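You operate a simulated robot arm through the tools that you are given. There is no shell and no other tool.

You run a simulated robot arm. Do the job below in one go: nothing can be reset, and whatever is moved stays where it is left.

TASK
Clamp the open carton, fit the divider and lower both flap holders.
Fine: slide the side against the carton, then turn the black knob to TIGHT. Use the divider on the table.

The check looks at the end state, three seconds after you hand in, the way a careful person would. Anything else that was tipped, shoved, dropped, spilled or broken makes it a failure.

THE ROBOT
A 7-joint arm with a two-finger parallel gripper, fixed in place. Base frame: the origin is at the foot of the arm, x ahead of it, y to its left, z up; the work surface is at about z = 0.78. Readings come in m, degrees, newtons and seconds.
With the tool pointing down near the work surface it reaches from about 0.34 to 0.86 m from the base axis. Its first joint turns from -166.0 to 166.0 degrees. Payload 3.43 kg.
The TCP is the grasp point between the finger pads, 0.034 m short of the fingertips. In the tool frame z runs along the fingers and y along their closing line. The gripper opens to 0.128 m. The fingers are 0.024 m wide and 0.012 m thick; the gripper's body (0.048 by 0.13 m) begins 0.096 m behind the TCP.
Orientation is told as [roll, pitch, yaw] about the base's x, y, z axes, in that order, counted from this pose: with the fingers straight down and closing along the base's y, the tool's x points along the base's -x, its y along +y and its z along -z.

THE INTERFACE
- The arm moves only by the tool drive_tool. Its argument "motion" is a list of rows, each a list of 7 numbers: the shift along the tool's x, y, z in m, then the turn, a rotation vector about the tool's x, y, z in degrees, then the opening, from 0 (shut) to 1 (fully open). In form: [[x, y, z, wx, wy, wz, hand], ...]. A call has 1 to 20 rows; each row shifts and turns the commanded pose from where the row before left it, along the tool's axes as they then stand. Each row takes 0.2 s and may step no farther than 0.05 m and 8.6 degrees from the row before; otherwise, or with a gripper value out of range, the whole call is refused. Where a pose cannot be reached the arm comes as near as it can. A force on the tool above 90 N (or 10 N above the force at the start of the call, whichever is more), or a blocked arm, ends the call early, and 0.2 s more pass. The fingers move at their own pace (about 0.153 m/s each) and stop on an object; they squeeze with about 20 N. The grip force told is the motor's: it shows also when the fingers shut on nothing. Time passes only in rows, and 0.2 s behind the last, so rows that do not move let the fingers close. The reply holds the time, the measured pose of the TCP, the force on the tool along the base axes, the opening and the grip force, in the units named above and with some noise, with the torque about the TCP (base axes, N m) and any sound that the robot's microphone picked up.
- Cameras (640 x 400 px; columns grow to the right, rows downward): "scene" is fixed at [0.0493, -0.6478, 1.4463]; the picture's right is [-1.00, -0.02, 0.00], its down [-0.01, 0.75, -0.66] and it looks along [0.01, -0.66, -0.75] (base axes); focal length 214 px, centre (320, 200). "wrist" rides on the gripper at [0.076, -0.011, -0.16] in the tool frame; the picture's right is [0.15, 0.99, 0.00], its down [-0.88, 0.13, -0.46] and it looks along [-0.45, 0.07, 0.89] (tool axes); focal length 234 px, centre (320, 200). There is no depth. A picture from a camera that has moved, and an enlarged one, comes with that camera's place and axes in the base frame and with its lens.
- get_image(camera): a new picture of that camera. It takes no simulated time.
- inspect(camera, box): a new picture of the part [left, top, right, bottom] of that camera's present view, enlarged. It takes no simulated time.
- finish_job(): hands the job in; it is judged then, once.

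Nothing tells you positions but the pictures and the camera data. Unless the task says otherwise, let go and move clear before handing in.

The tools are called after ">>>" as a command line: name --pt "numbers of a row" for each row, then --argument value for the rest, lists and objects as JSON in quotes. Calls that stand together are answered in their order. drive_tool: Moves the arm, as the interface text tells. Its arguments: {"type":"object","properties":{"motion":{"type":"array"}},"required":["motion"]} The other tools are called the same way: get_image (camera) takes a picture; inspect (camera, box) takes an enlarged picture of a part of a camera's view; finish_job () hands the job in.

At the start:

```text
time_s: 0.0
tool_pos: [0.3951, -0.3807, 1.2334]
ee_rot: [0.0, 0.0, -0.1]
force: [-0.2, -0.8, 0.0]
ft_torque: [-0.01, 0.03, 0.0]
gripper_width: 0.1278
grasp_force: 0.1
```

scene: 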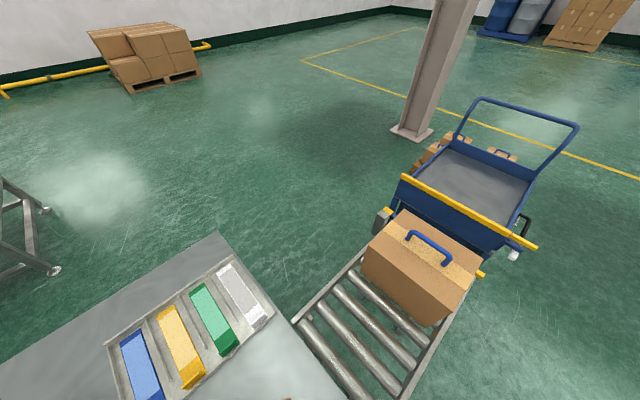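
wrist: 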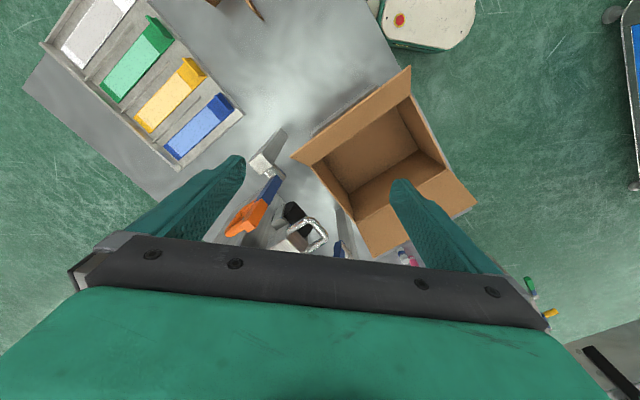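

The wrist view shows an open carton, some tools and a bin tray. The scene camera mostly shows the floor and a conveyor, so I'll look closer at both views before moving.

>>> inspect --camera "wrist" --box '[180, 60, 500, 270]'

>>> inspect --camera "scene" --box '[0, 200, 320, 400]'

```text
1.90 times, centred on (340, 165) of wrist
camera zoom: at [0.3193, -0.3917, 1.3939], right [-0.15, 0.99, 0.0], down [0.88, 0.13, 0.46], along [0.45, 0.07, -0.89], focal length 446 px, centre (282, 267)
```

zoom: 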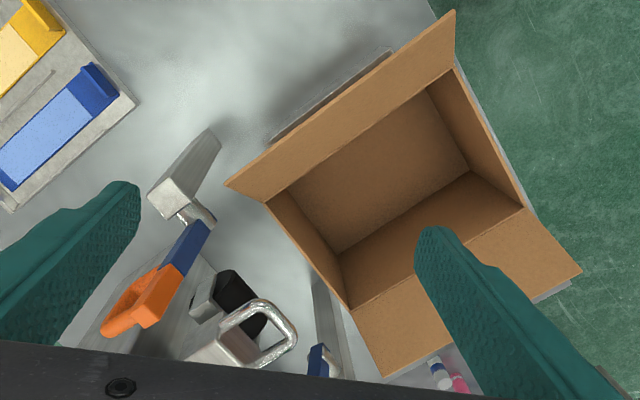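

```text
2.00 times, centred on (160, 300) of scene
camera zoom: at [0.0493, -0.6478, 1.4463], right [-1.0, -0.02, 0.0], down [-0.01, 0.75, -0.66], along [0.01, -0.66, -0.75], focal length 429 px, centre (640, 0)
```

zoom: 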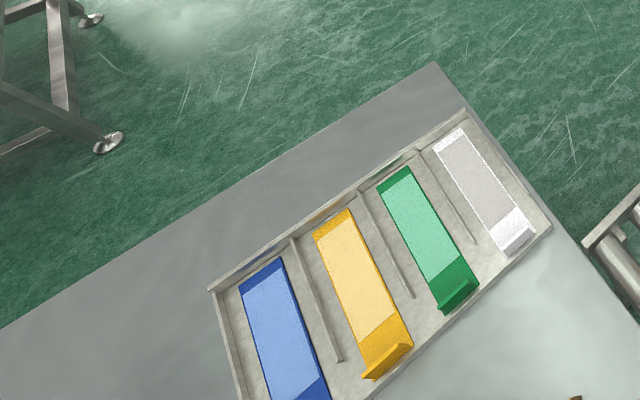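

The carton seems to sit near (0.5, -0.2), with a clamp mechanism beside it. I'll move up and left for a clearer view.

>>> drive_tool --pt "0.02 0.04 -0.02 0 0 0 1" --pt "0.02 0.04 -0.02 0 0 0 1" --pt "0.02 0.04 -0.02 0 0 0 1" --pt "0.0 0.04 -0.02 0 0 0 1" --pt "0.0 0.04 -0.02 0 0 0 1"

>>> get_image --camera "wrist"

```text
time_s: 1.2
tool_pos: [0.335, -0.18, 1.3342]
ee_rot: [0.1, 0.1, 0.0]
force: [0.8, -0.3, -0.3]
ft_torque: [0.06, 0.01, 0.0]
gripper_width: 0.1279
grasp_force: 0.0
```

```text
taken
camera wrist: at [0.2586, -0.1914, 1.4941], right [-0.15, 0.99, 0.0], down [0.88, 0.13, 0.46], along [0.45, 0.07, -0.89], focal length 234 px, centre (320, 200)
```

wrist: 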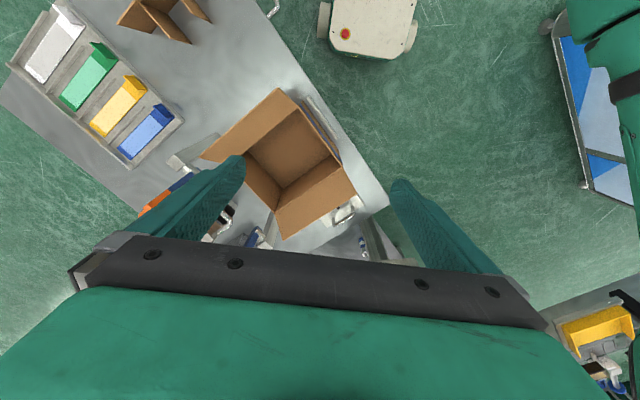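

The carton is near (0.51, -0.25), the divider (brown cross) is near (0.18, -0.58), and the clamp mechanism is hidden behind the gripper. I'll move outward in x so the camera looks down on the fixture.

>>> drive_tool --pt "-0.045 -0.015 0 0 0 0 1" --pt "-0.045 -0.015 0 0 0 0 1" --pt "-0.045 -0.015 0 0 0 0 1" --pt "-0.045 -0.015 0 0 0 0 1" --pt "-0.045 -0.015 0 0 0 0 1" --pt "-0.045 -0.015 0 0 0 0 1" --pt "-0.045 -0.01 0 0 0 0 1"

>>> get_image --camera "wrist"

```text
time_s: 2.8
tool_pos: [0.6497, -0.2789, 1.334]
ee_rot: [0.1, -0.1, 0.0]
force: [0.0, -0.1, 1.5]
ft_torque: [0.0, 0.01, 0.01]
gripper_width: 0.1278
grasp_force: 0.1
```

```text
taken
camera wrist: at [0.5739, -0.2904, 1.494], right [-0.15, 0.99, 0.0], down [0.88, 0.13, 0.46], along [0.45, 0.07, -0.89], focal length 234 px, centre (320, 200)
```

wrist: 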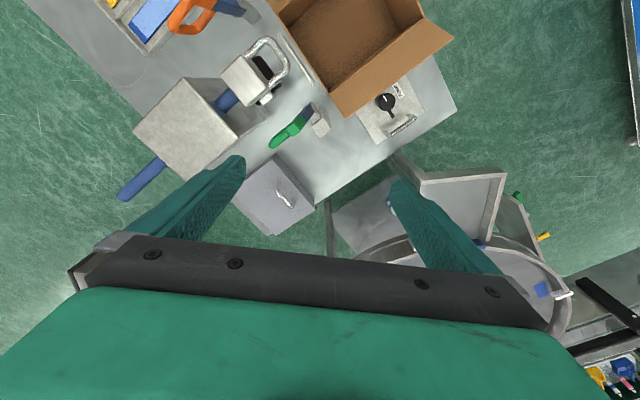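

>>> inspect --camera "wrist" --box '[100, 0, 300, 125]'

>>> inspect --camera "wrist" --box '[240, 30, 464, 170]'

>>> inspect --camera "wrist" --box '[100, 60, 340, 210]'

```text
3.20 times, centred on (200, 62) of wrist
camera zoom: at [0.5739, -0.2904, 1.494], right [-0.15, 0.99, 0.0], down [0.88, 0.13, 0.46], along [0.45, 0.07, -0.89], focal length 749 px, centre (704, 640)
```

zoom: 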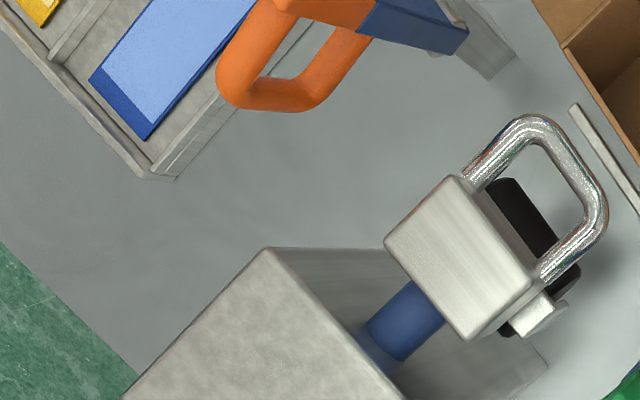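

```text
2.86 times, centred on (352, 100) of wrist
camera zoom: at [0.5739, -0.2904, 1.494], right [-0.15, 0.99, 0.0], down [0.88, 0.13, 0.46], along [0.45, 0.07, -0.89], focal length 669 px, centre (229, 486)
```

zoom: 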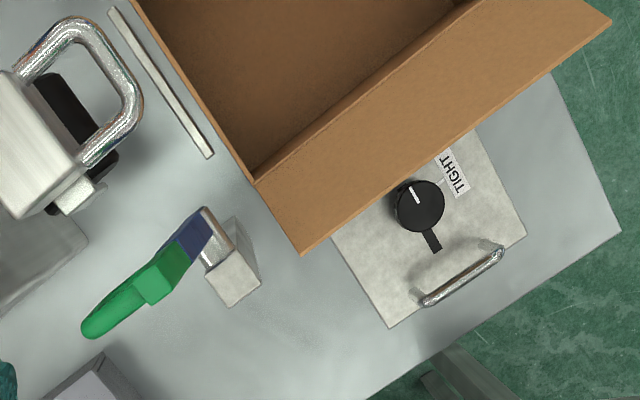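

```text
2.67 times, centred on (220, 135) of wrist
camera zoom: at [0.5739, -0.2904, 1.494], right [-0.15, 0.99, 0.0], down [0.88, 0.13, 0.46], along [0.45, 0.07, -0.89], focal length 624 px, centre (587, 373)
```

zoom: 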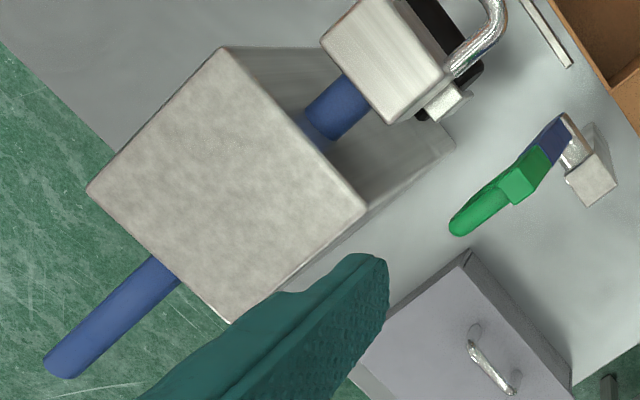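

I see a plate with a black knob, a "TIGHT" label and a handle beside the carton. There is also a block-and-rod device with a U handle, and orange and green levers. I'll rotate the tool by 90° to see these from another side.

>>> drive_tool --pt "0 0 0 0 0 -8.5 1" --pt "0 0 0 0 0 -8.5 1" --pt "0 0 0 0 0 -8.5 1" --pt "0 0 0 0 0 -8.5 1" --pt "0 0 0 0 0 -8.5 1" --pt "0 0 0 0 0 -8.5 1" --pt "0 0 0 0 0 -8.5 1"

>>> get_image --camera "wrist"

```text
time_s: 4.4
tool_pos: [0.6506, -0.2793, 1.3353]
ee_rot: [0.0, 0.0, 59.7]
force: [-0.2, 0.1, 0.3]
ft_torque: [0.02, 0.02, 0.0]
gripper_width: 0.1279
grasp_force: 0.0
```

```text
taken
camera wrist: at [0.6213, -0.3512, 1.494], right [-0.93, 0.37, 0.0], down [0.33, 0.83, 0.46], along [0.17, 0.42, -0.89], focal length 234 px, centre (320, 200)
```

wrist: 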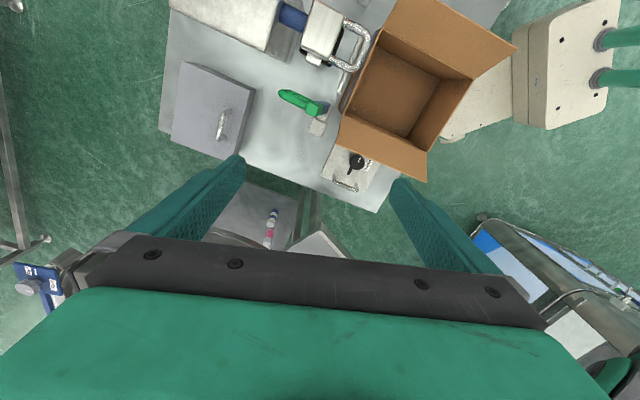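

Next I'll back off toward the robot's side and tilt the tool for an oblique view across the fixture.

>>> drive_tool --pt "0.038 0.015 0.0 0 0 0 1" --pt "0.038 0.015 0.0 0 0 0 1" --pt "0.038 0.015 0.0 0 0 0 1" --pt "0.038 0.015 0.015 0 0 0 1" --pt "0.038 0.015 0.015 0 0 0 1" --pt "0.038 0.015 0.025 0 0 0 1" --pt "0.038 0.015 0.025 0 0 0 1" --pt "0.038 0.015 0.025 0 0 0 1" --pt "0 0 0 0 -8.5 0 1" --pt "0 0 0 0 -8.5 0 1" --pt "0 0 0 0 -8.5 0 1" --pt "0 0 0 0 -8.5 0 1"

>>> get_image --camera "wrist"

```text
time_s: 7.0
tool_pos: [0.3932, -0.4795, 1.2197]
ee_rot: [1.3, -33.8, 58.9]
force: [-0.3, 0.5, 0.9]
ft_torque: [-0.09, -0.02, -0.05]
gripper_width: 0.128
grasp_force: 0.2
```

```text
taken
camera wrist: at [0.3283, -0.6172, 1.3116], right [-0.92, 0.39, -0.06], down [0.14, 0.47, 0.87], along [0.37, 0.79, -0.49], focal length 234 px, centre (320, 200)
```

wrist: 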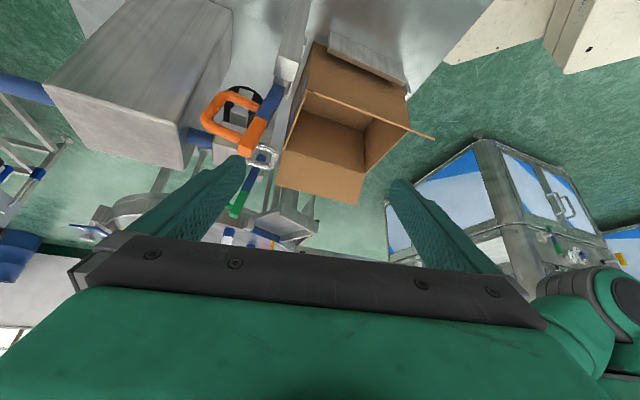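

>>> inspect --camera "wrist" --box '[180, 0, 450, 220]'

>>> inspect --camera "wrist" --box '[180, 60, 320, 220]'

```text
1.82 times, centred on (315, 110) of wrist
camera zoom: at [0.3283, -0.6172, 1.3116], right [-0.92, 0.39, -0.06], down [0.14, 0.47, 0.87], along [0.37, 0.79, -0.49], focal length 426 px, centre (329, 364)
```

zoom: 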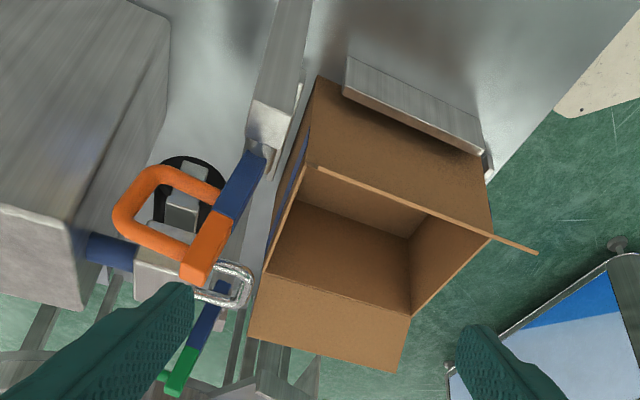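

```text
2.50 times, centred on (250, 140) of wrist
camera zoom: at [0.3283, -0.6172, 1.3116], right [-0.92, 0.39, -0.06], down [0.14, 0.47, 0.87], along [0.37, 0.79, -0.49], focal length 585 px, centre (495, 350)
```

zoom: 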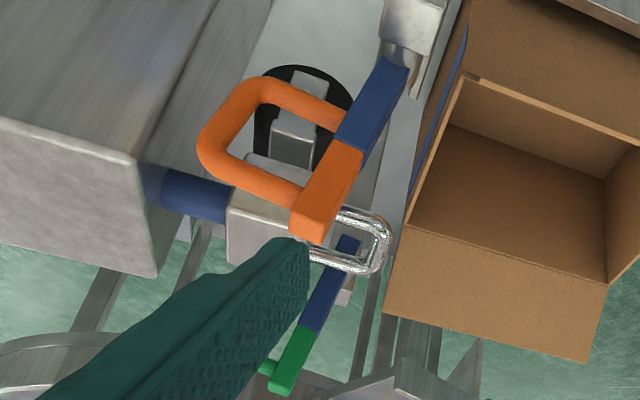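

The picture shows the carton between a low wall on the near side and a blue-lined strip, with the levers standing upright. I'll take an overhead view aligned with the table.

>>> drive_tool --pt "0 0 -0.01 0 8.5 0 1" --pt "0 0 -0.01 0 8.5 0 1" --pt "0 0 -0.01 0 8.5 0 1" --pt "0 0 0 0 8.5 0 1" --pt "0 0 0 0 0 7.5 1" --pt "0 0 0 0 0 7.5 1" --pt "-0.04 0.015 0 0 0 0 1" --pt "-0.04 0.015 0 0 0 0 1" --pt "-0.04 0.015 0 0 0 0 1" --pt "-0.04 0.015 0 0 0 0 1" --pt "-0.04 0.015 0 0 0 0 1"

>>> get_image --camera "wrist"

```text
time_s: 9.4
tool_pos: [0.4758, -0.2993, 1.2557]
ee_rot: [-0.2, 0.0, 44.3]
force: [0.9, -1.6, -0.1]
ft_torque: [0.06, -0.01, 0.04]
gripper_width: 0.1281
grasp_force: 0.1
```

```text
taken
camera wrist: at [0.4301, -0.3606, 1.4154], right [-0.8, 0.6, 0.0], down [0.54, 0.71, 0.46], along [0.28, 0.36, -0.89], focal length 234 px, centre (320, 200)
```

wrist: 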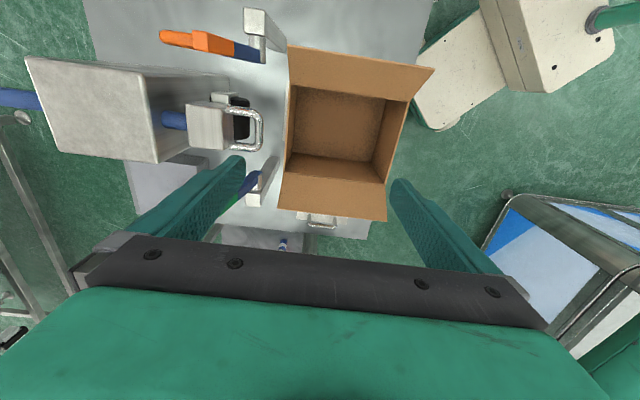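

>>> inspect --camera "wrist" --box '[20, 0, 280, 170]'

>>> inspect --camera "wrist" --box '[180, 0, 440, 240]'

```text
2.35 times, centred on (150, 85) of wrist
camera zoom: at [0.4301, -0.3606, 1.4154], right [-0.8, 0.6, 0.0], down [0.54, 0.71, 0.46], along [0.28, 0.36, -0.89], focal length 551 px, centre (720, 471)
```

zoom: 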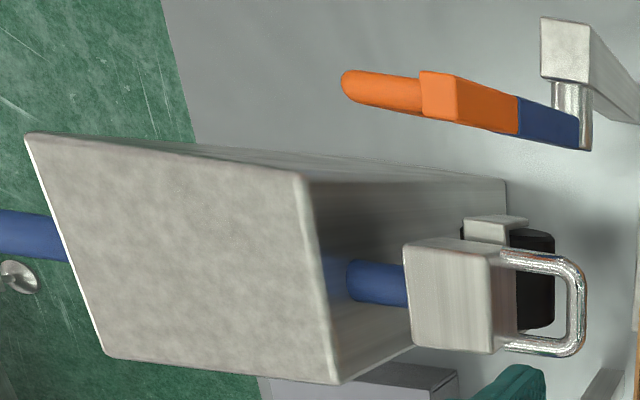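

```text
1.67 times, centred on (310, 120) of wrist
camera zoom: at [0.4301, -0.3606, 1.4154], right [-0.8, 0.6, 0.0], down [0.54, 0.71, 0.46], along [0.28, 0.36, -0.89], focal length 390 px, centre (337, 333)
```

zoom: 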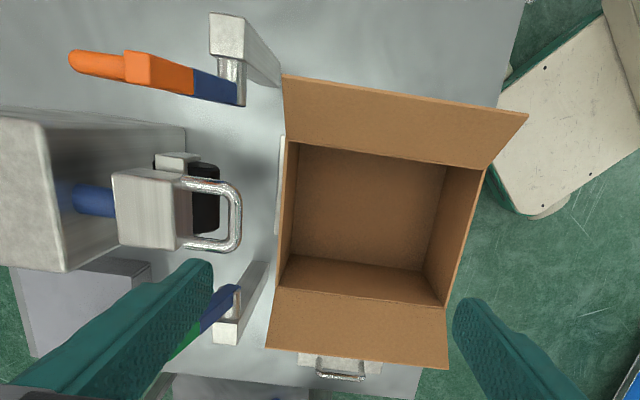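

The layout is clearer now: each lever pivots on its own post, and the plate with the handle and knob is on the far side of the carton. I need to see that far side, so I'll move over there and turn the camera back.

>>> drive_tool --pt "-0.043 0.0205 -0.008 0 0 0 1" --pt "-0.043 0.0205 -0.008 0 0 0 1" --pt "-0.043 0.0205 -0.008 0 0 0 1" --pt "-0.043 0.0205 -0.008 0 0 0 1" --pt "-0.043 0.0205 -0.008 0 0 0 1" --pt "-0.043 0.0205 -0.008 0 0 0 1" --pt "0 0 0 0 0 8.5 1" --pt "0 0 0 0 0 8.5 1" --pt "0 0 0 0 0 8.5 1" --pt "0 0 0 0 0 8.5 1" --pt "0 0 0 0 0 8.5 1" --pt "0 0 0 0 0 8.5 1" --pt "0 0 0 0 0 8.5 1" --pt "0 0 0 0 0 8.5 1" --pt "0 0 0 0 0 8.5 1" --pt "0 0 0 0 0 8.5 1" --pt "0 0 0 0 0 8.5 1" --pt "0 0 0 0 0 8.5 1" --pt "0 0 0 0 0 8.5 1"

>>> get_image --camera "wrist"

```text
time_s: 13.4
tool_pos: [0.5729, -0.0319, 1.305]
ee_rot: [-0.1, 0.0, -66.1]
force: [-0.5, -0.1, 0.1]
ft_torque: [-0.02, -0.01, 0.04]
gripper_width: 0.1282
grasp_force: 0.1
```

```text
taken
camera wrist: at [0.5328, 0.0346, 1.4638], right [0.85, 0.53, 0.0], down [0.48, -0.75, 0.46], along [0.24, -0.38, -0.89], focal length 234 px, centre (320, 200)
```

wrist: 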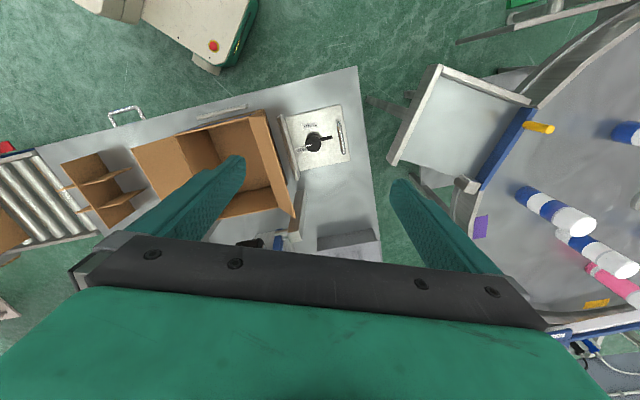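

>>> inspect --camera "wrist" --box '[230, 70, 400, 250]'

>>> inspect --camera "wrist" --box '[50, 70, 230, 230]'

```text
2.22 times, centred on (315, 160) of wrist
camera zoom: at [0.5328, 0.0346, 1.4638], right [0.85, 0.53, 0.0], down [0.48, -0.75, 0.46], along [0.24, -0.38, -0.89], focal length 520 px, centre (331, 289)
```

zoom: 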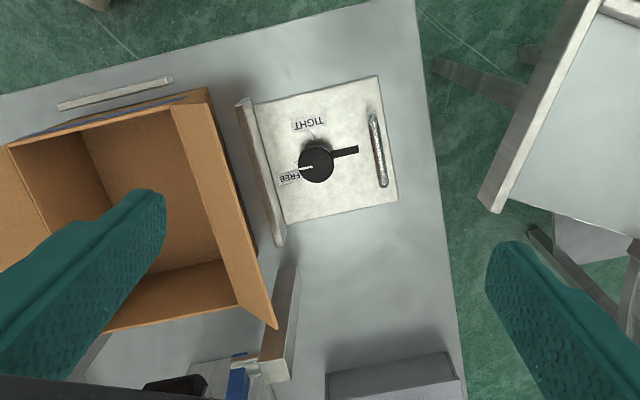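

```text
2.50 times, centred on (140, 150) of wrist
camera zoom: at [0.5328, 0.0346, 1.4638], right [0.85, 0.53, 0.0], down [0.48, -0.75, 0.46], along [0.24, -0.38, -0.89], focal length 585 px, centre (770, 325)
```

zoom: 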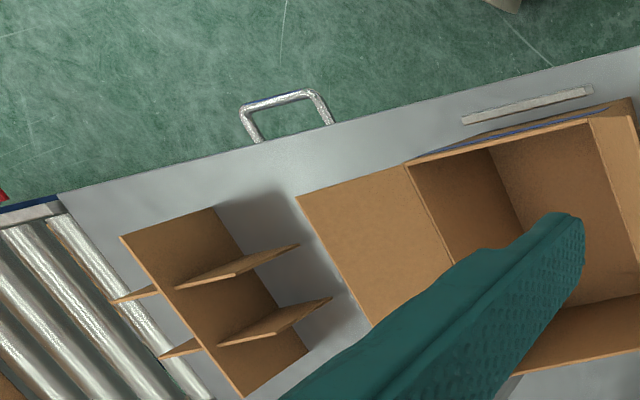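

The far plate carries a vertical wall facing the carton, a handle and a knob whose white pointer sits at FREE, with TIGHT about 90° clockwise. The divider stands on the table near (0.2, -0.55). I'll line up with the table's 45° axis and get closer to the plate.

>>> drive_tool --pt "0 0 0 0 0 -7 1" --pt "0 0 0 0 0 -7 1" --pt "0 0 0 0 0 -7.1 1" --pt "-0.0107 0.0074 0.041 0 0 0 1" --pt "-0.0107 0.0074 0.041 0 0 0 1" --pt "-0.0107 0.0074 0.041 0 0 0 1" --pt "-0.0107 0.0074 0.041 0 0 0 1" --pt "-0.0107 0.0074 0.041 0 0 0 1" --pt "-0.0107 0.0074 0.041 0 0 0 1"

>>> get_image --camera "wrist"

```text
time_s: 15.4
tool_pos: [0.6524, -0.0435, 1.0571]
ee_rot: [0.1, 0.0, -45.0]
force: [0.0, -0.8, -0.2]
ft_torque: [-0.02, -0.01, 0.0]
gripper_width: 0.1279
grasp_force: 0.1
```

```text
taken
camera wrist: at [0.59, 0.0018, 1.2171], right [0.59, 0.8, 0.0], down [0.72, -0.53, 0.46], along [0.37, -0.27, -0.89], focal length 234 px, centre (320, 200)
```

wrist: 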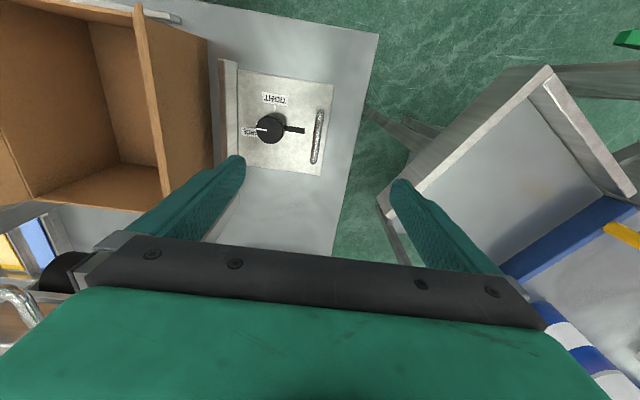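

>>> inspect --camera "wrist" --box '[190, 40, 350, 200]'

>>> inspect --camera "wrist" --box '[0, 0, 260, 200]'

```text
2.50 times, centred on (270, 120) of wrist
camera zoom: at [0.59, 0.0018, 1.2171], right [0.59, 0.8, 0.0], down [0.72, -0.53, 0.46], along [0.37, -0.27, -0.89], focal length 585 px, centre (445, 400)
```

zoom: 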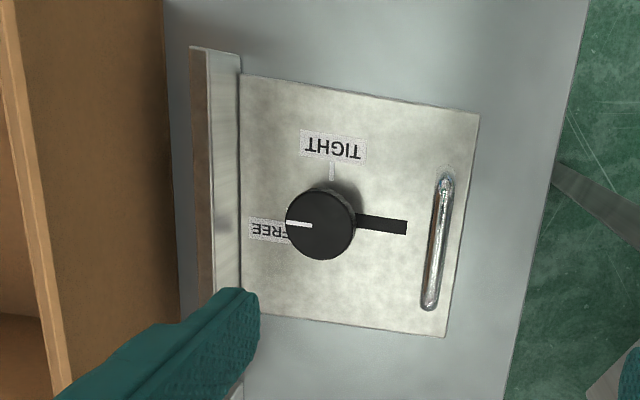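

```text
2.00 times, centred on (130, 100) of wrist
camera zoom: at [0.59, 0.0018, 1.2171], right [0.59, 0.8, 0.0], down [0.72, -0.53, 0.46], along [0.37, -0.27, -0.89], focal length 468 px, centre (700, 400)
```

zoom: 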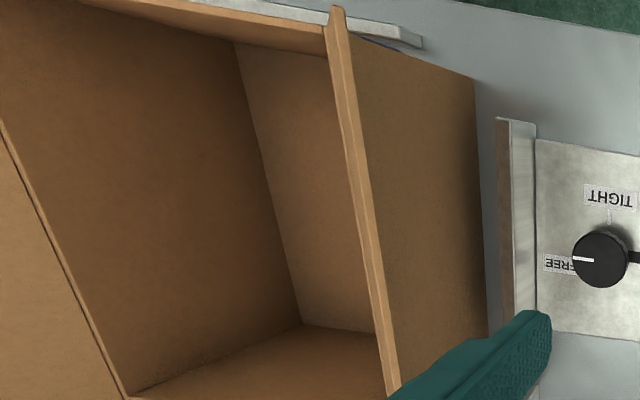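

The carton's far face is at about v=0.236 along the 45° axis, and the plate's wall is about 4 cm away from it. The flap on that side rises outward at about 60°. I'll take a low oblique view from the +u side to get the heights of the handle, knob and wall.

>>> drive_tool --pt "0.0355 -0.0125 0.005 0 0 0 1" --pt "0.0355 -0.0125 0.005 0 0 0 1" --pt "0.0355 -0.0125 0.005 0 0 0 1" --pt "0.0355 -0.0125 0.005 0 0 0 1" --pt "0 0 0 0 -8.5 0 1" --pt "0 0 0 0 -8.5 0 1" --pt "0 0 0 0 -8.5 0 1" --pt "0 0 0 0 -8.5 0 1"

>>> get_image --camera "wrist"

>>> inspect --camera "wrist" --box '[140, 40, 380, 240]'

```text
time_s: 17.2
tool_pos: [0.5131, 0.0194, 1.0379]
ee_rot: [0.0, -34.1, -45.0]
force: [0.0, 0.1, 0.5]
ft_torque: [0.03, 0.02, -0.01]
gripper_width: 0.128
grasp_force: 0.0
```

```text
taken
camera wrist: at [0.399, 0.1203, 1.1282], right [0.61, 0.79, -0.08], down [0.43, -0.24, 0.87], along [0.67, -0.57, -0.48], focal length 234 px, centre (320, 200)
```

wrist: 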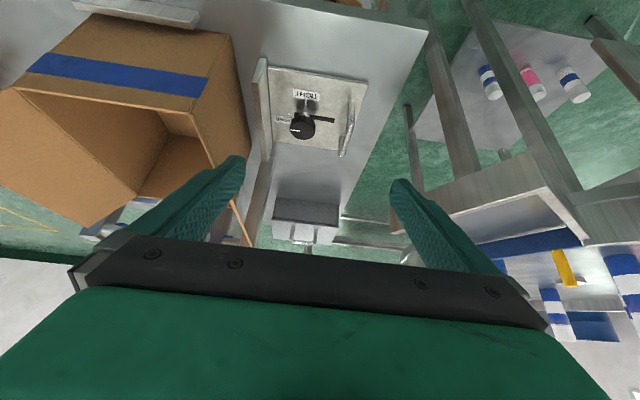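

```text
2.00 times, centred on (260, 140) of wrist
camera zoom: at [0.399, 0.1203, 1.1282], right [0.61, 0.79, -0.08], down [0.43, -0.24, 0.87], along [0.67, -0.57, -0.48], focal length 468 px, centre (440, 320)
```

zoom: 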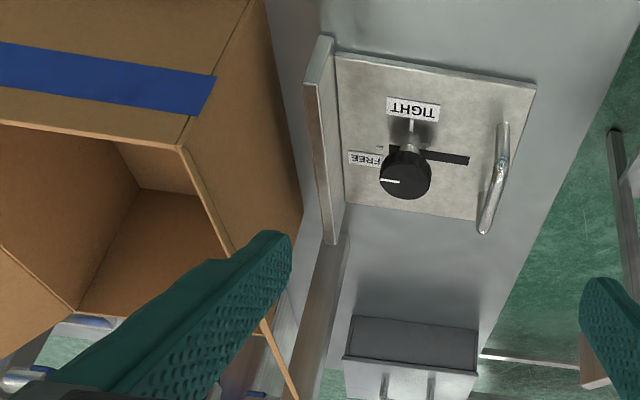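

I measured the handle bar at z≈0.834, the knob top at z≈0.831, the plate top at z≈0.79, and a gap of about 4 cm between the wall and the carton. I'll bring the tool to yaw -135 with the fingers closed, outside the handle, ready to push.

>>> drive_tool --pt "0 0 -0.01 0 8.5 0 0.5" --pt "0 0 -0.01 0 8.5 0 0.2" --pt "0 0 -0.01 0 8.5 0 0" --pt "0 0 0 0 8.6 0 0" --pt "0 0 0 0 0 8.2 0" --pt "0 0 0 0 0 8.2 0" --pt "0 0 0 0 0 8.2 0" --pt "0 0 0 0 0 8.2 0" --pt "0 0 0 0 0 8.2 0" --pt "0 0 0 0 0 8.2 0" --pt "0 0 0 0 0 8.2 0" --pt "0 0 0 0 0 8.2 0" --pt "0 0 0 0 0 8.2 0" --pt "0 0 0 0 0 8.2 0" --pt "0 0 0 0 0 8.0 0" --pt "0.025 0.037 0 0 0 0 0" --pt "0.025 0.037 0 0 0 0 0" --pt "0.025 0.037 0 0 0 0 0" --pt "0.025 0.037 0 0 0 0 0"

>>> get_image --camera "wrist"

```text
time_s: 21.2
tool_pos: [0.6793, -0.0059, 1.0647]
ee_rot: [-0.1, 0.0, -134.8]
force: [-0.9, -0.6, 0.8]
ft_torque: [-0.07, -0.02, -0.03]
gripper_width: 0.0
grasp_force: 19.8
```

```text
taken
camera wrist: at [0.7258, 0.0564, 1.2251], right [0.8, -0.59, 0.0], down [-0.53, -0.72, 0.46], along [-0.27, -0.37, -0.89], focal length 234 px, centre (320, 200)
```

wrist: 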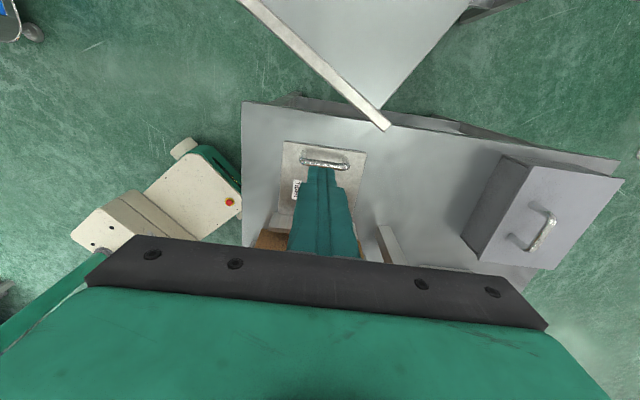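

The tool is just outside the handle. I'll lower it so the fingertips are beside the bar.

>>> drive_tool --pt "0 0.011 0.04 0 0 0 0" --pt "0 0 0.045 0 0 0 0" --pt "0 0 0.045 0 0 0 0" --pt "0 0 0.045 0 0 0 0" --pt "0 0 0.03 0 0 0 0" --pt "0 0 0.016 0 0 0 0" --pt "0 0 0 0 0 0 0"

>>> get_image --camera "wrist"

>>> inspect --camera "wrist" --box '[220, 60, 420, 240]'

```text
time_s: 22.8
tool_pos: [0.6867, -0.013, 0.8438]
ee_rot: [-0.1, 0.0, -134.9]
force: [0.5, 0.5, 0.4]
ft_torque: [0.01, 0.02, 0.01]
gripper_width: 0.0
grasp_force: 20.0
```

```text
taken
camera wrist: at [0.7342, 0.0496, 1.0039], right [0.8, -0.59, 0.0], down [-0.53, -0.72, 0.46], along [-0.27, -0.36, -0.89], focal length 234 px, centre (320, 200)
```

wrist: 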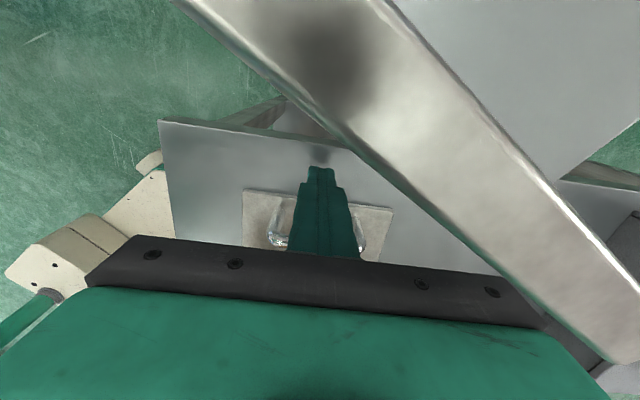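

```text
2.22 times, centred on (320, 150) of wrist
camera zoom: at [0.7342, 0.0496, 1.0039], right [0.8, -0.59, 0.0], down [-0.53, -0.72, 0.46], along [-0.27, -0.36, -0.89], focal length 520 px, centre (320, 311)
```

zoom: 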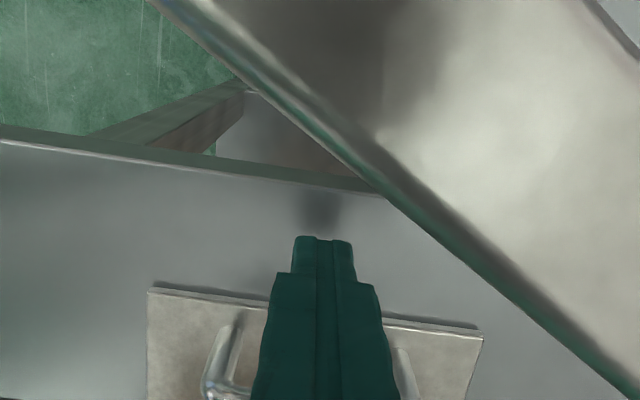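

The fingers are centred behind the handle bar. I'll push toward the carton in small steps and watch the force.

>>> drive_tool --pt "-0.01 0 0 0 0 0 0" --pt "-0.01 0 0 0 0 0 0" --pt "-0.01 0 0 0 0 0 0" --pt "-0.01 0 0 0 0 0 0" --pt "-0.005 0 0 0 0 0 0" --pt "-0.005 0 0 0 0 0 0"

>>> inspect --camera "wrist" --box '[220, 60, 420, 240]'

```text
time_s: 24.2
tool_pos: [0.6532, -0.0474, 0.8427]
ee_rot: [-0.1, 0.0, -134.8]
force: [0.6, 0.4, -0.6]
ft_torque: [0.0, 0.01, 0.01]
gripper_width: 0.0003
grasp_force: 19.6
```

```text
2.22 times, centred on (320, 150) of wrist
camera zoom: at [0.6989, 0.0145, 1.0035], right [0.8, -0.59, 0.0], down [-0.53, -0.72, 0.46], along [-0.27, -0.37, -0.89], focal length 520 px, centre (320, 311)
```

zoom: 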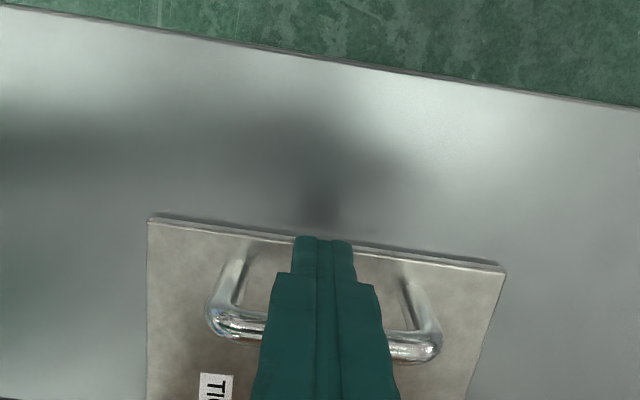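

The plate has already slid about 1.5 cm with almost no resistance. About 2.4 cm of gap remains, so I'll continue carefully.

>>> drive_tool --pt "-0.005 0 0 0 0 0 0" --pt "-0.005 0 0 0 0 0 0" --pt "-0.005 0 0 0 0 0 0" --pt "0 0 0 0 0 0 0"

>>> drive_tool --pt "-0.003 0 0 0 0 0 0" --pt "-0.002 0 0 0 0 0 0" --pt "0 0 0 0 0 0 0"

>>> inspect --camera "wrist" --box '[220, 60, 420, 240]'

```text
time_s: 25.2
tool_pos: [0.6415, -0.0572, 0.8439]
ee_rot: [-0.1, 0.0, -134.9]
force: [0.4, 0.5, -0.1]
ft_torque: [-0.02, -0.02, 0.01]
gripper_width: 0.0001
grasp_force: 20.1
```

```text
time_s: 26.0
tool_pos: [0.6387, -0.0612, 0.844]
ee_rot: [-0.1, -0.1, -134.8]
force: [-0.1, 0.5, 0.8]
ft_torque: [0.06, 0.0, -0.01]
gripper_width: 0.0002
grasp_force: 20.4
```

```text
2.22 times, centred on (320, 150) of wrist
camera zoom: at [0.6849, 0.0006, 1.0037], right [0.8, -0.59, 0.0], down [-0.53, -0.72, 0.46], along [-0.27, -0.37, -0.89], focal length 520 px, centre (320, 311)
```

zoom: 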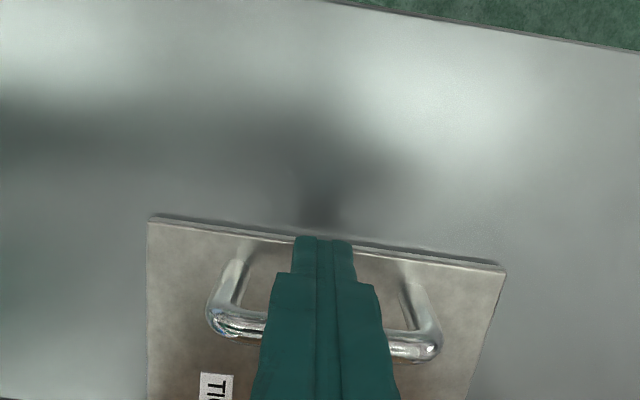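

The plate is still moving freely, and I expect carton contact in the next few millimetres. I'll use 2 mm steps.

>>> drive_tool --pt "-0.002 0 0 0 0 0 0" --pt "0 0 0 0 0 0 0"

>>> drive_tool --pt "-0.002 0 0 0 0 0 0" --pt "0 0 0 0 0 0 0"

>>> drive_tool --pt "-0.002 0 0 0 0 0 0" --pt "0 0 0 0 0 0 0"

```text
time_s: 26.6
tool_pos: [0.6374, -0.0614, 0.843]
ee_rot: [-0.1, 0.0, -134.9]
force: [3.1, 2.2, 1.3]
ft_torque: [-0.01, -0.01, 0.0]
gripper_width: 0.0
grasp_force: 20.1
```

```text
time_s: 27.2
tool_pos: [0.6339, -0.0642, 0.8435]
ee_rot: [-0.2, 0.0, -134.9]
force: [1.7, 1.2, -0.1]
ft_torque: [-0.03, -0.05, 0.06]
gripper_width: 0.0
grasp_force: 20.2
```

```text
time_s: 27.8
tool_pos: [0.6344, -0.0665, 0.8438]
ee_rot: [-0.1, 0.0, -134.8]
force: [1.3, 0.2, -0.3]
ft_torque: [0.01, 0.0, 0.0]
gripper_width: 0.0
grasp_force: 20.0
```

Light forces of 2–4 N suggest the wall has reached the carton or is starting to move it. I'll back off and check the gaps on both sides before pushing further.

>>> drive_tool --pt "0.015 0 0 0 0 0 0" --pt "0.01 0 -0.04 0 0 0 0" --pt "0 0 -0.045 0 0 0 0" --pt "0 0 -0.045 0 0 0 0" --pt "0 0 -0.045 0 0 0 0" --pt "0 0 -0.04 0 0 -8.2 0" --pt "0 0 0 0 0 -8.2 0" --pt "0 0 0 0 0 -8.2 0" --pt "0 0 0 0 0 -8.2 0" --pt "0 0 0 0 0 -8.2 0" --pt "0 0 0 0 0 -8.2 0" --pt "0 0 0 0 0 -8.2 0" --pt "0 0 0 0 0 -8.2 0" --pt "0 0 0 0 0 -8.2 0" --pt "0 0 0 0 0 -8.2 0" --pt "0 0 0 0 0 -8.0 0"

>>> drive_tool --pt "0.04 -0.02 0.005 0 0 0 0.6" --pt "0.04 -0.02 0.005 0 0 0 1" --pt "0.04 -0.02 0.005 0 0 0 1" --pt "0.02 0 0.0 0 -8.5 0 1" --pt "0 0 0.0 0 -8.5 0 1" --pt "0 0 0.0 0 -8.5 0 1" --pt "0 0 0.0 0 -8.5 0 1"

>>> get_image --camera "wrist"

>>> inspect --camera "wrist" --box '[140, 0, 380, 200]'

```text
time_s: 31.2
tool_pos: [0.6518, -0.0474, 1.0579]
ee_rot: [0.1, 0.2, -44.8]
force: [0.1, -0.5, 0.0]
ft_torque: [-0.02, 0.0, 0.02]
gripper_width: 0.0
grasp_force: 20.3
```

```text
time_s: 32.8
tool_pos: [0.5102, 0.0097, 1.043]
ee_rot: [0.1, -34.0, -45.0]
force: [-0.1, 0.5, 0.1]
ft_torque: [-0.01, 0.01, 0.01]
gripper_width: 0.1283
grasp_force: 0.0
```

```text
taken
camera wrist: at [0.3956, 0.1082, 1.134], right [0.61, 0.79, -0.08], down [0.43, -0.24, 0.87], along [0.67, -0.57, -0.49], focal length 234 px, centre (320, 200)
```

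wrist: 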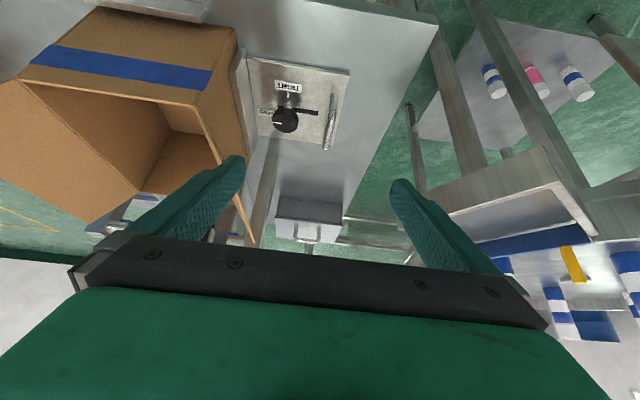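

```text
2.00 times, centred on (260, 100) of wrist
camera zoom: at [0.3956, 0.1082, 1.134], right [0.61, 0.79, -0.08], down [0.43, -0.24, 0.87], along [0.67, -0.57, -0.49], focal length 468 px, centre (440, 400)
```

zoom: 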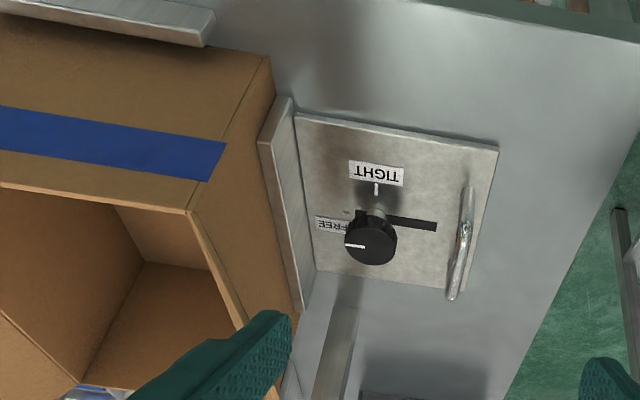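

The wall now appears to touch the carton. To clamp it properly I'll go back behind the handle and push gently until there is a firm stop.

>>> drive_tool --pt "0 0 0 0 8.5 0 0.5" --pt "0 0 0 0 8.5 0 0" --pt "0 0 0 0 8.5 0 0" --pt "-0.02 0 0.0 0 8.5 0 0" --pt "-0.04 0.02 -0.005 0 0 0 0" --pt "-0.04 0.02 -0.005 0 0 0 0" --pt "-0.04 0.02 -0.005 0 0 0 0" --pt "0 0 0 0 0 8.2 0" --pt "0 0 0 0 0 8.2 0" --pt "0 0 0 0 0 8.2 0" --pt "0 0 0 0 0 8.2 0" --pt "0 0 0 0 0 8.2 0" --pt "0 0 0 0 0 8.2 0" --pt "0 0 0 0 0 8.2 0" --pt "0 0 0 0 0 8.2 0" --pt "0 0 0 0 0 8.2 0" --pt "0 0 0 0 0 8.2 0" --pt "0 0 0 0 0 8.0 0"

```text
time_s: 36.6
tool_pos: [0.6527, -0.0476, 1.0619]
ee_rot: [-0.1, 0.0, -135.0]
force: [-0.7, -0.6, 0.5]
ft_torque: [-0.01, 0.03, 0.01]
gripper_width: 0.0002
grasp_force: 19.8
```

I'm back over the handle's outer side. I'll descend and push in 2 mm steps.

>>> drive_tool --pt "0 0 0.045 0 0 0 0" --pt "0 0 0.045 0 0 0 0" --pt "0 0 0.045 0 0 0 0" --pt "0 0 0.045 0 0 0 0" --pt "0 0 0.038 0 0 0 0" --pt "0 0 0 0 0 0 0" --pt "-0.01 0 0 0 0 0 0" --pt "-0.01 0 0 0 0 0 0" --pt "-0.003 0 0 0 0 0 0"

>>> drive_tool --pt "-0.002 0 0 0 0 0 0" --pt "-0.002 0 0 0 0 0 0"

>>> drive_tool --pt "-0.002 0 0 0 0 0 0" --pt "0 0 0 0 0 0 0"

>>> drive_tool --pt "-0.002 0 0 0 0 0 0" --pt "0 0 0 0 0 0 0"

```text
time_s: 38.6
tool_pos: [0.6353, -0.0641, 0.8442]
ee_rot: [-0.1, 0.1, -134.9]
force: [1.0, -0.4, -0.1]
ft_torque: [0.02, 0.01, 0.0]
gripper_width: 0.0
grasp_force: 20.1
```

```text
time_s: 39.2
tool_pos: [0.6336, -0.0659, 0.8435]
ee_rot: [-0.1, 0.0, -134.9]
force: [1.4, 1.3, -1.2]
ft_torque: [-0.01, -0.03, -0.01]
gripper_width: 0.0
grasp_force: 20.4
```

```text
time_s: 39.8
tool_pos: [0.632, -0.0682, 0.8437]
ee_rot: [-0.1, 0.0, -134.9]
force: [0.1, 1.7, 0.1]
ft_torque: [-0.01, 0.02, 0.0]
gripper_width: 0.0
grasp_force: 20.2
```

```text
time_s: 40.4
tool_pos: [0.6294, -0.0706, 0.8434]
ee_rot: [-0.1, 0.0, -134.9]
force: [2.7, -0.7, 0.3]
ft_torque: [-0.02, 0.0, 0.01]
gripper_width: 0.0001
grasp_force: 20.0
```

Resistance is still only about 2 N, so the carton is sliding lightly toward its backstop. I'll continue in small steps.

>>> drive_tool --pt "-0.002 0 0 0 0 0 0" --pt "0 0 0 0 0 0 0"

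>>> drive_tool --pt "-0.002 0 0 0 0 0 0" --pt "0 0 0 0 0 0 0"

>>> get_image --camera "wrist"

```text
time_s: 41.0
tool_pos: [0.6282, -0.0714, 0.8441]
ee_rot: [-0.1, 0.0, -134.8]
force: [1.0, 1.1, -0.3]
ft_torque: [0.03, 0.01, -0.01]
gripper_width: 0.0001
grasp_force: 19.8
```

```text
time_s: 41.6
tool_pos: [0.6274, -0.0722, 0.8439]
ee_rot: [-0.1, 0.0, -134.9]
force: [1.4, 1.3, -1.3]
ft_torque: [-0.01, 0.0, 0.02]
gripper_width: 0.0002
grasp_force: 19.9
```

```text
taken
camera wrist: at [0.6738, -0.0104, 1.0039], right [0.8, -0.59, 0.0], down [-0.53, -0.72, 0.46], along [-0.27, -0.37, -0.89], focal length 234 px, centre (320, 200)
```

wrist: 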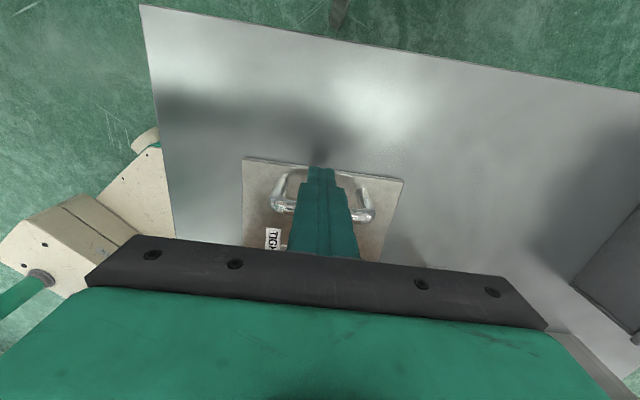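

The carton has moved about 1 cm so far, and I expect the backstop within about another centimetre.

>>> drive_tool --pt "-0.002 0 0 0 0 0 0" --pt "0 0 0 0 0 0 0"

>>> drive_tool --pt "-0.002 0 0 0 0 0 0" --pt "0 0 0 0 0 0 0"

>>> drive_tool --pt "-0.002 0 0 0 0 0 0" --pt "0 0 0 0 0 0 0"

```text
time_s: 42.2
tool_pos: [0.6264, -0.0731, 0.8426]
ee_rot: [-0.1, 0.0, -134.8]
force: [1.4, 1.3, 0.6]
ft_torque: [0.01, -0.01, -0.05]
gripper_width: 0.0
grasp_force: 19.8
```

```text
time_s: 42.8
tool_pos: [0.6237, -0.0738, 0.8442]
ee_rot: [-0.2, 0.0, -134.9]
force: [0.9, 1.3, 1.0]
ft_torque: [0.01, -0.03, 0.0]
gripper_width: 0.0001
grasp_force: 20.2
```

```text
time_s: 43.4
tool_pos: [0.6235, -0.0765, 0.8442]
ee_rot: [-0.1, 0.2, -134.8]
force: [7.6, 5.6, 0.0]
ft_torque: [0.01, -0.08, 0.01]
gripper_width: 0.0001
grasp_force: 19.9
```

The force jumped to about 9 N, so the carton has reached its backstop. I'll add one more millimetre to confirm it is firm.

>>> drive_tool --pt "-0.001 0 0 0 0 0 0" --pt "0 0 0 0 0 0 0" --pt "0 0 0 0 0 0 0"

```text
time_s: 44.2
tool_pos: [0.6247, -0.0757, 0.8435]
ee_rot: [-0.1, 0.1, -134.7]
force: [22.3, 15.7, 2.9]
ft_torque: [0.27, 0.11, 0.03]
gripper_width: 0.0002
grasp_force: 20.2
```

The stop is firm at about 27 N with no further motion. I'll retreat and take a fresh look at the plate and knob.

>>> drive_tool --pt "0.005 0 0 0 0 0 0" --pt "0.015 0 0 0 0 0 0" --pt "0.015 0 -0.04 0 0 0 0" --pt "0.01 0 -0.045 0 0 0 0" --pt "0 0 -0.045 0 0 0 0" --pt "0 0 -0.045 0 0 0 0" --pt "0 0 -0.04 0 0 -8.2 0.3" --pt "0 0 0 0 0 -8.2 0.6" --pt "0 0 0 0 0 -8.2 0.6" --pt "0 0 0 0 0 -8.2 0.6" --pt "0 0 0 0 0 -8.2 0.6" --pt "0 0 0 0 0 -8.2 0.6" --pt "0 0 0 0 0 -8.2 0.6" --pt "0 0 0 0 0 -8.2 0.6" --pt "0 0 0 0 0 -8.2 0.6" --pt "0 0 0 0 0 -8.2 0.6" --pt "0 0 0 0 0 -8.0 0.6"

>>> inspect --camera "wrist" --box '[160, 40, 360, 200]'

>>> get_image --camera "wrist"

```text
time_s: 47.8
tool_pos: [0.6541, -0.0449, 1.0579]
ee_rot: [0.1, 0.1, -44.7]
force: [0.1, 0.2, 0.0]
ft_torque: [0.04, -0.01, 0.0]
gripper_width: 0.0768
grasp_force: 0.0
```

```text
2.50 times, centred on (260, 120) of wrist
camera zoom: at [0.5932, 0.0001, 1.2186], right [0.59, 0.81, 0.0], down [0.72, -0.53, 0.45], along [0.37, -0.27, -0.89], focal length 585 px, centre (470, 400)
```

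zoom: 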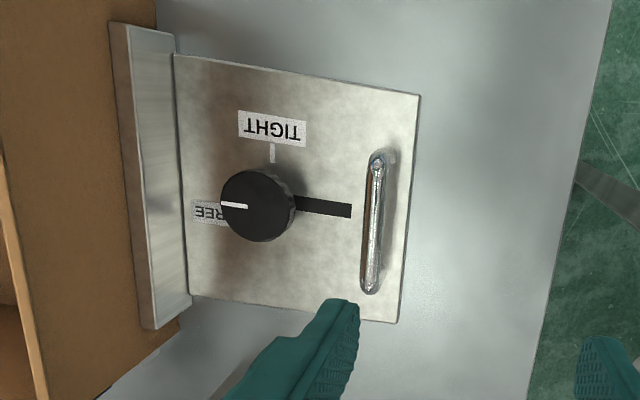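

```text
taken
camera wrist: at [0.5932, 0.0001, 1.2186], right [0.59, 0.81, 0.0], down [0.72, -0.53, 0.45], along [0.37, -0.27, -0.89], focal length 234 px, centre (320, 200)
```

wrist: 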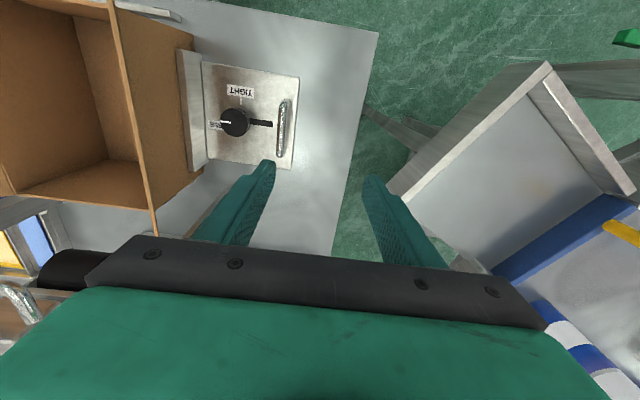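

The knob centre is now near (0.558, -0.146, 0.83). The flap overhangs that area, so I'll lean the gripper about 30° away from the carton. First I'll test in free air that it can sweep 90°.

>>> drive_tool --pt "0 0 0 0 0 7.5 0.51" --pt "0 0 0 0 0 7.5 0.51" --pt "0 0 0 0 0 7.5 0.51" --pt "0 0 0 0 0 7.5 0.51" --pt "0 0 0 0 0 7.5 0.51" --pt "0 0 0 0 0 7.7 0.51" --pt "0 0 0 0 -7.5 0 0.51" --pt "0 0 0 0 -7.5 0 0.51" --pt "0 0 0 0 -7.5 0 0.51" --pt "0 0 0 0 -7.5 0 0.51" --pt "0.007 -0.032 -0.005 0 0 0 0.51" --pt "0.007 -0.032 -0.005 0 0 0 0.51" --pt "0.007 -0.032 -0.005 0 0 0 0.51"

>>> drive_tool --pt "0 0 0 4.1 0 7.1 0.51" --pt "0 0 0 4.1 0 7.1 0.51" --pt "0 0 0 4.1 0 7.1 0.51" --pt "0 0 0 4.1 0 7.1 0.51" --pt "0 0 0 4.1 0 7.1 0.51" --pt "0 0 0 4.1 0 7.1 0.51" --pt "0 0 0 4.1 0 7.1 0.51" --pt "0 0 0 4.1 0 7.1 0.51" --pt "0 0 0 4.1 0 7.1 0.51" --pt "0 0 0 4.1 0 7.1 0.51" --pt "0 0 0 4.1 0 7.1 0.51"

```text
time_s: 50.6
tool_pos: [0.557, -0.0198, 1.0613]
ee_rot: [-0.1, -30.0, -90.2]
force: [0.1, 0.0, 0.4]
ft_torque: [0.02, 0.0, -0.03]
gripper_width: 0.065
grasp_force: 0.1
```

```text
time_s: 53.0
tool_pos: [0.5578, -0.0192, 1.06]
ee_rot: [0.0, -30.1, 179.7]
force: [-0.4, 0.4, 0.2]
ft_torque: [-0.04, -0.02, -0.02]
gripper_width: 0.0651
grasp_force: 0.0
```

The full 90° sweep works. I'll turn back and approach the knob along the tool axis.

>>> drive_tool --pt "0 0 0 -4.1 0 -7.1 0.51" --pt "0 0 0 -4.1 0 -7.1 0.51" --pt "0 0 0 -4.1 0 -7.1 0.51" --pt "0 0 0 -4.1 0 -7.1 0.51" --pt "0 0 0 -4.1 0 -7.1 0.51" --pt "0 0 0 -4.1 0 -7.1 0.51" --pt "0 0 0 -4.1 0 -7.1 0.51" --pt "0 0 0 -4.1 0 -7.1 0.51" --pt "0 0 0 -4.1 0 -7.1 0.51" --pt "0 0 0 -4.1 0 -7.1 0.51" --pt "0 0 0 -4.1 0 -7.1 0.51" --pt "0.0022 0 0.0228 0 0 0 0.51" --pt "0.0022 0 0.0228 0 0 0 0.51" --pt "0.0022 0 0.0228 0 0 0 0.51" --pt "0.0022 0 0.0228 0 0 0 0.51"

>>> get_image --camera "wrist"

```text
time_s: 56.2
tool_pos: [0.5585, -0.057, 0.978]
ee_rot: [0.0, -29.9, -90.2]
force: [-0.5, 0.5, 0.2]
ft_torque: [-0.01, 0.03, -0.01]
gripper_width: 0.0651
grasp_force: 0.1
```

```text
taken
camera wrist: at [0.5478, 0.088, 1.0789], right [0.99, 0.13, -0.07], down [0.13, -0.54, 0.83], along [0.07, -0.83, -0.55], focal length 234 px, centre (320, 200)
```

wrist: 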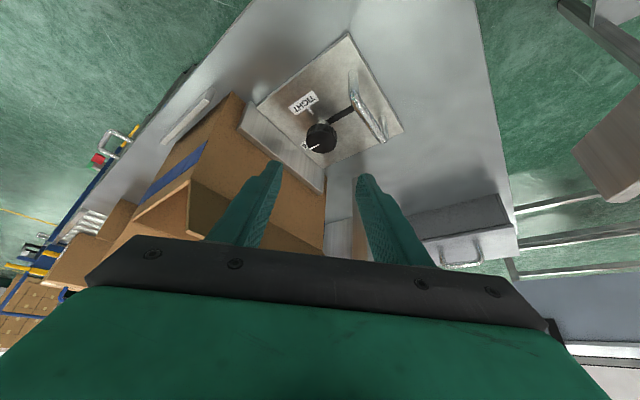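

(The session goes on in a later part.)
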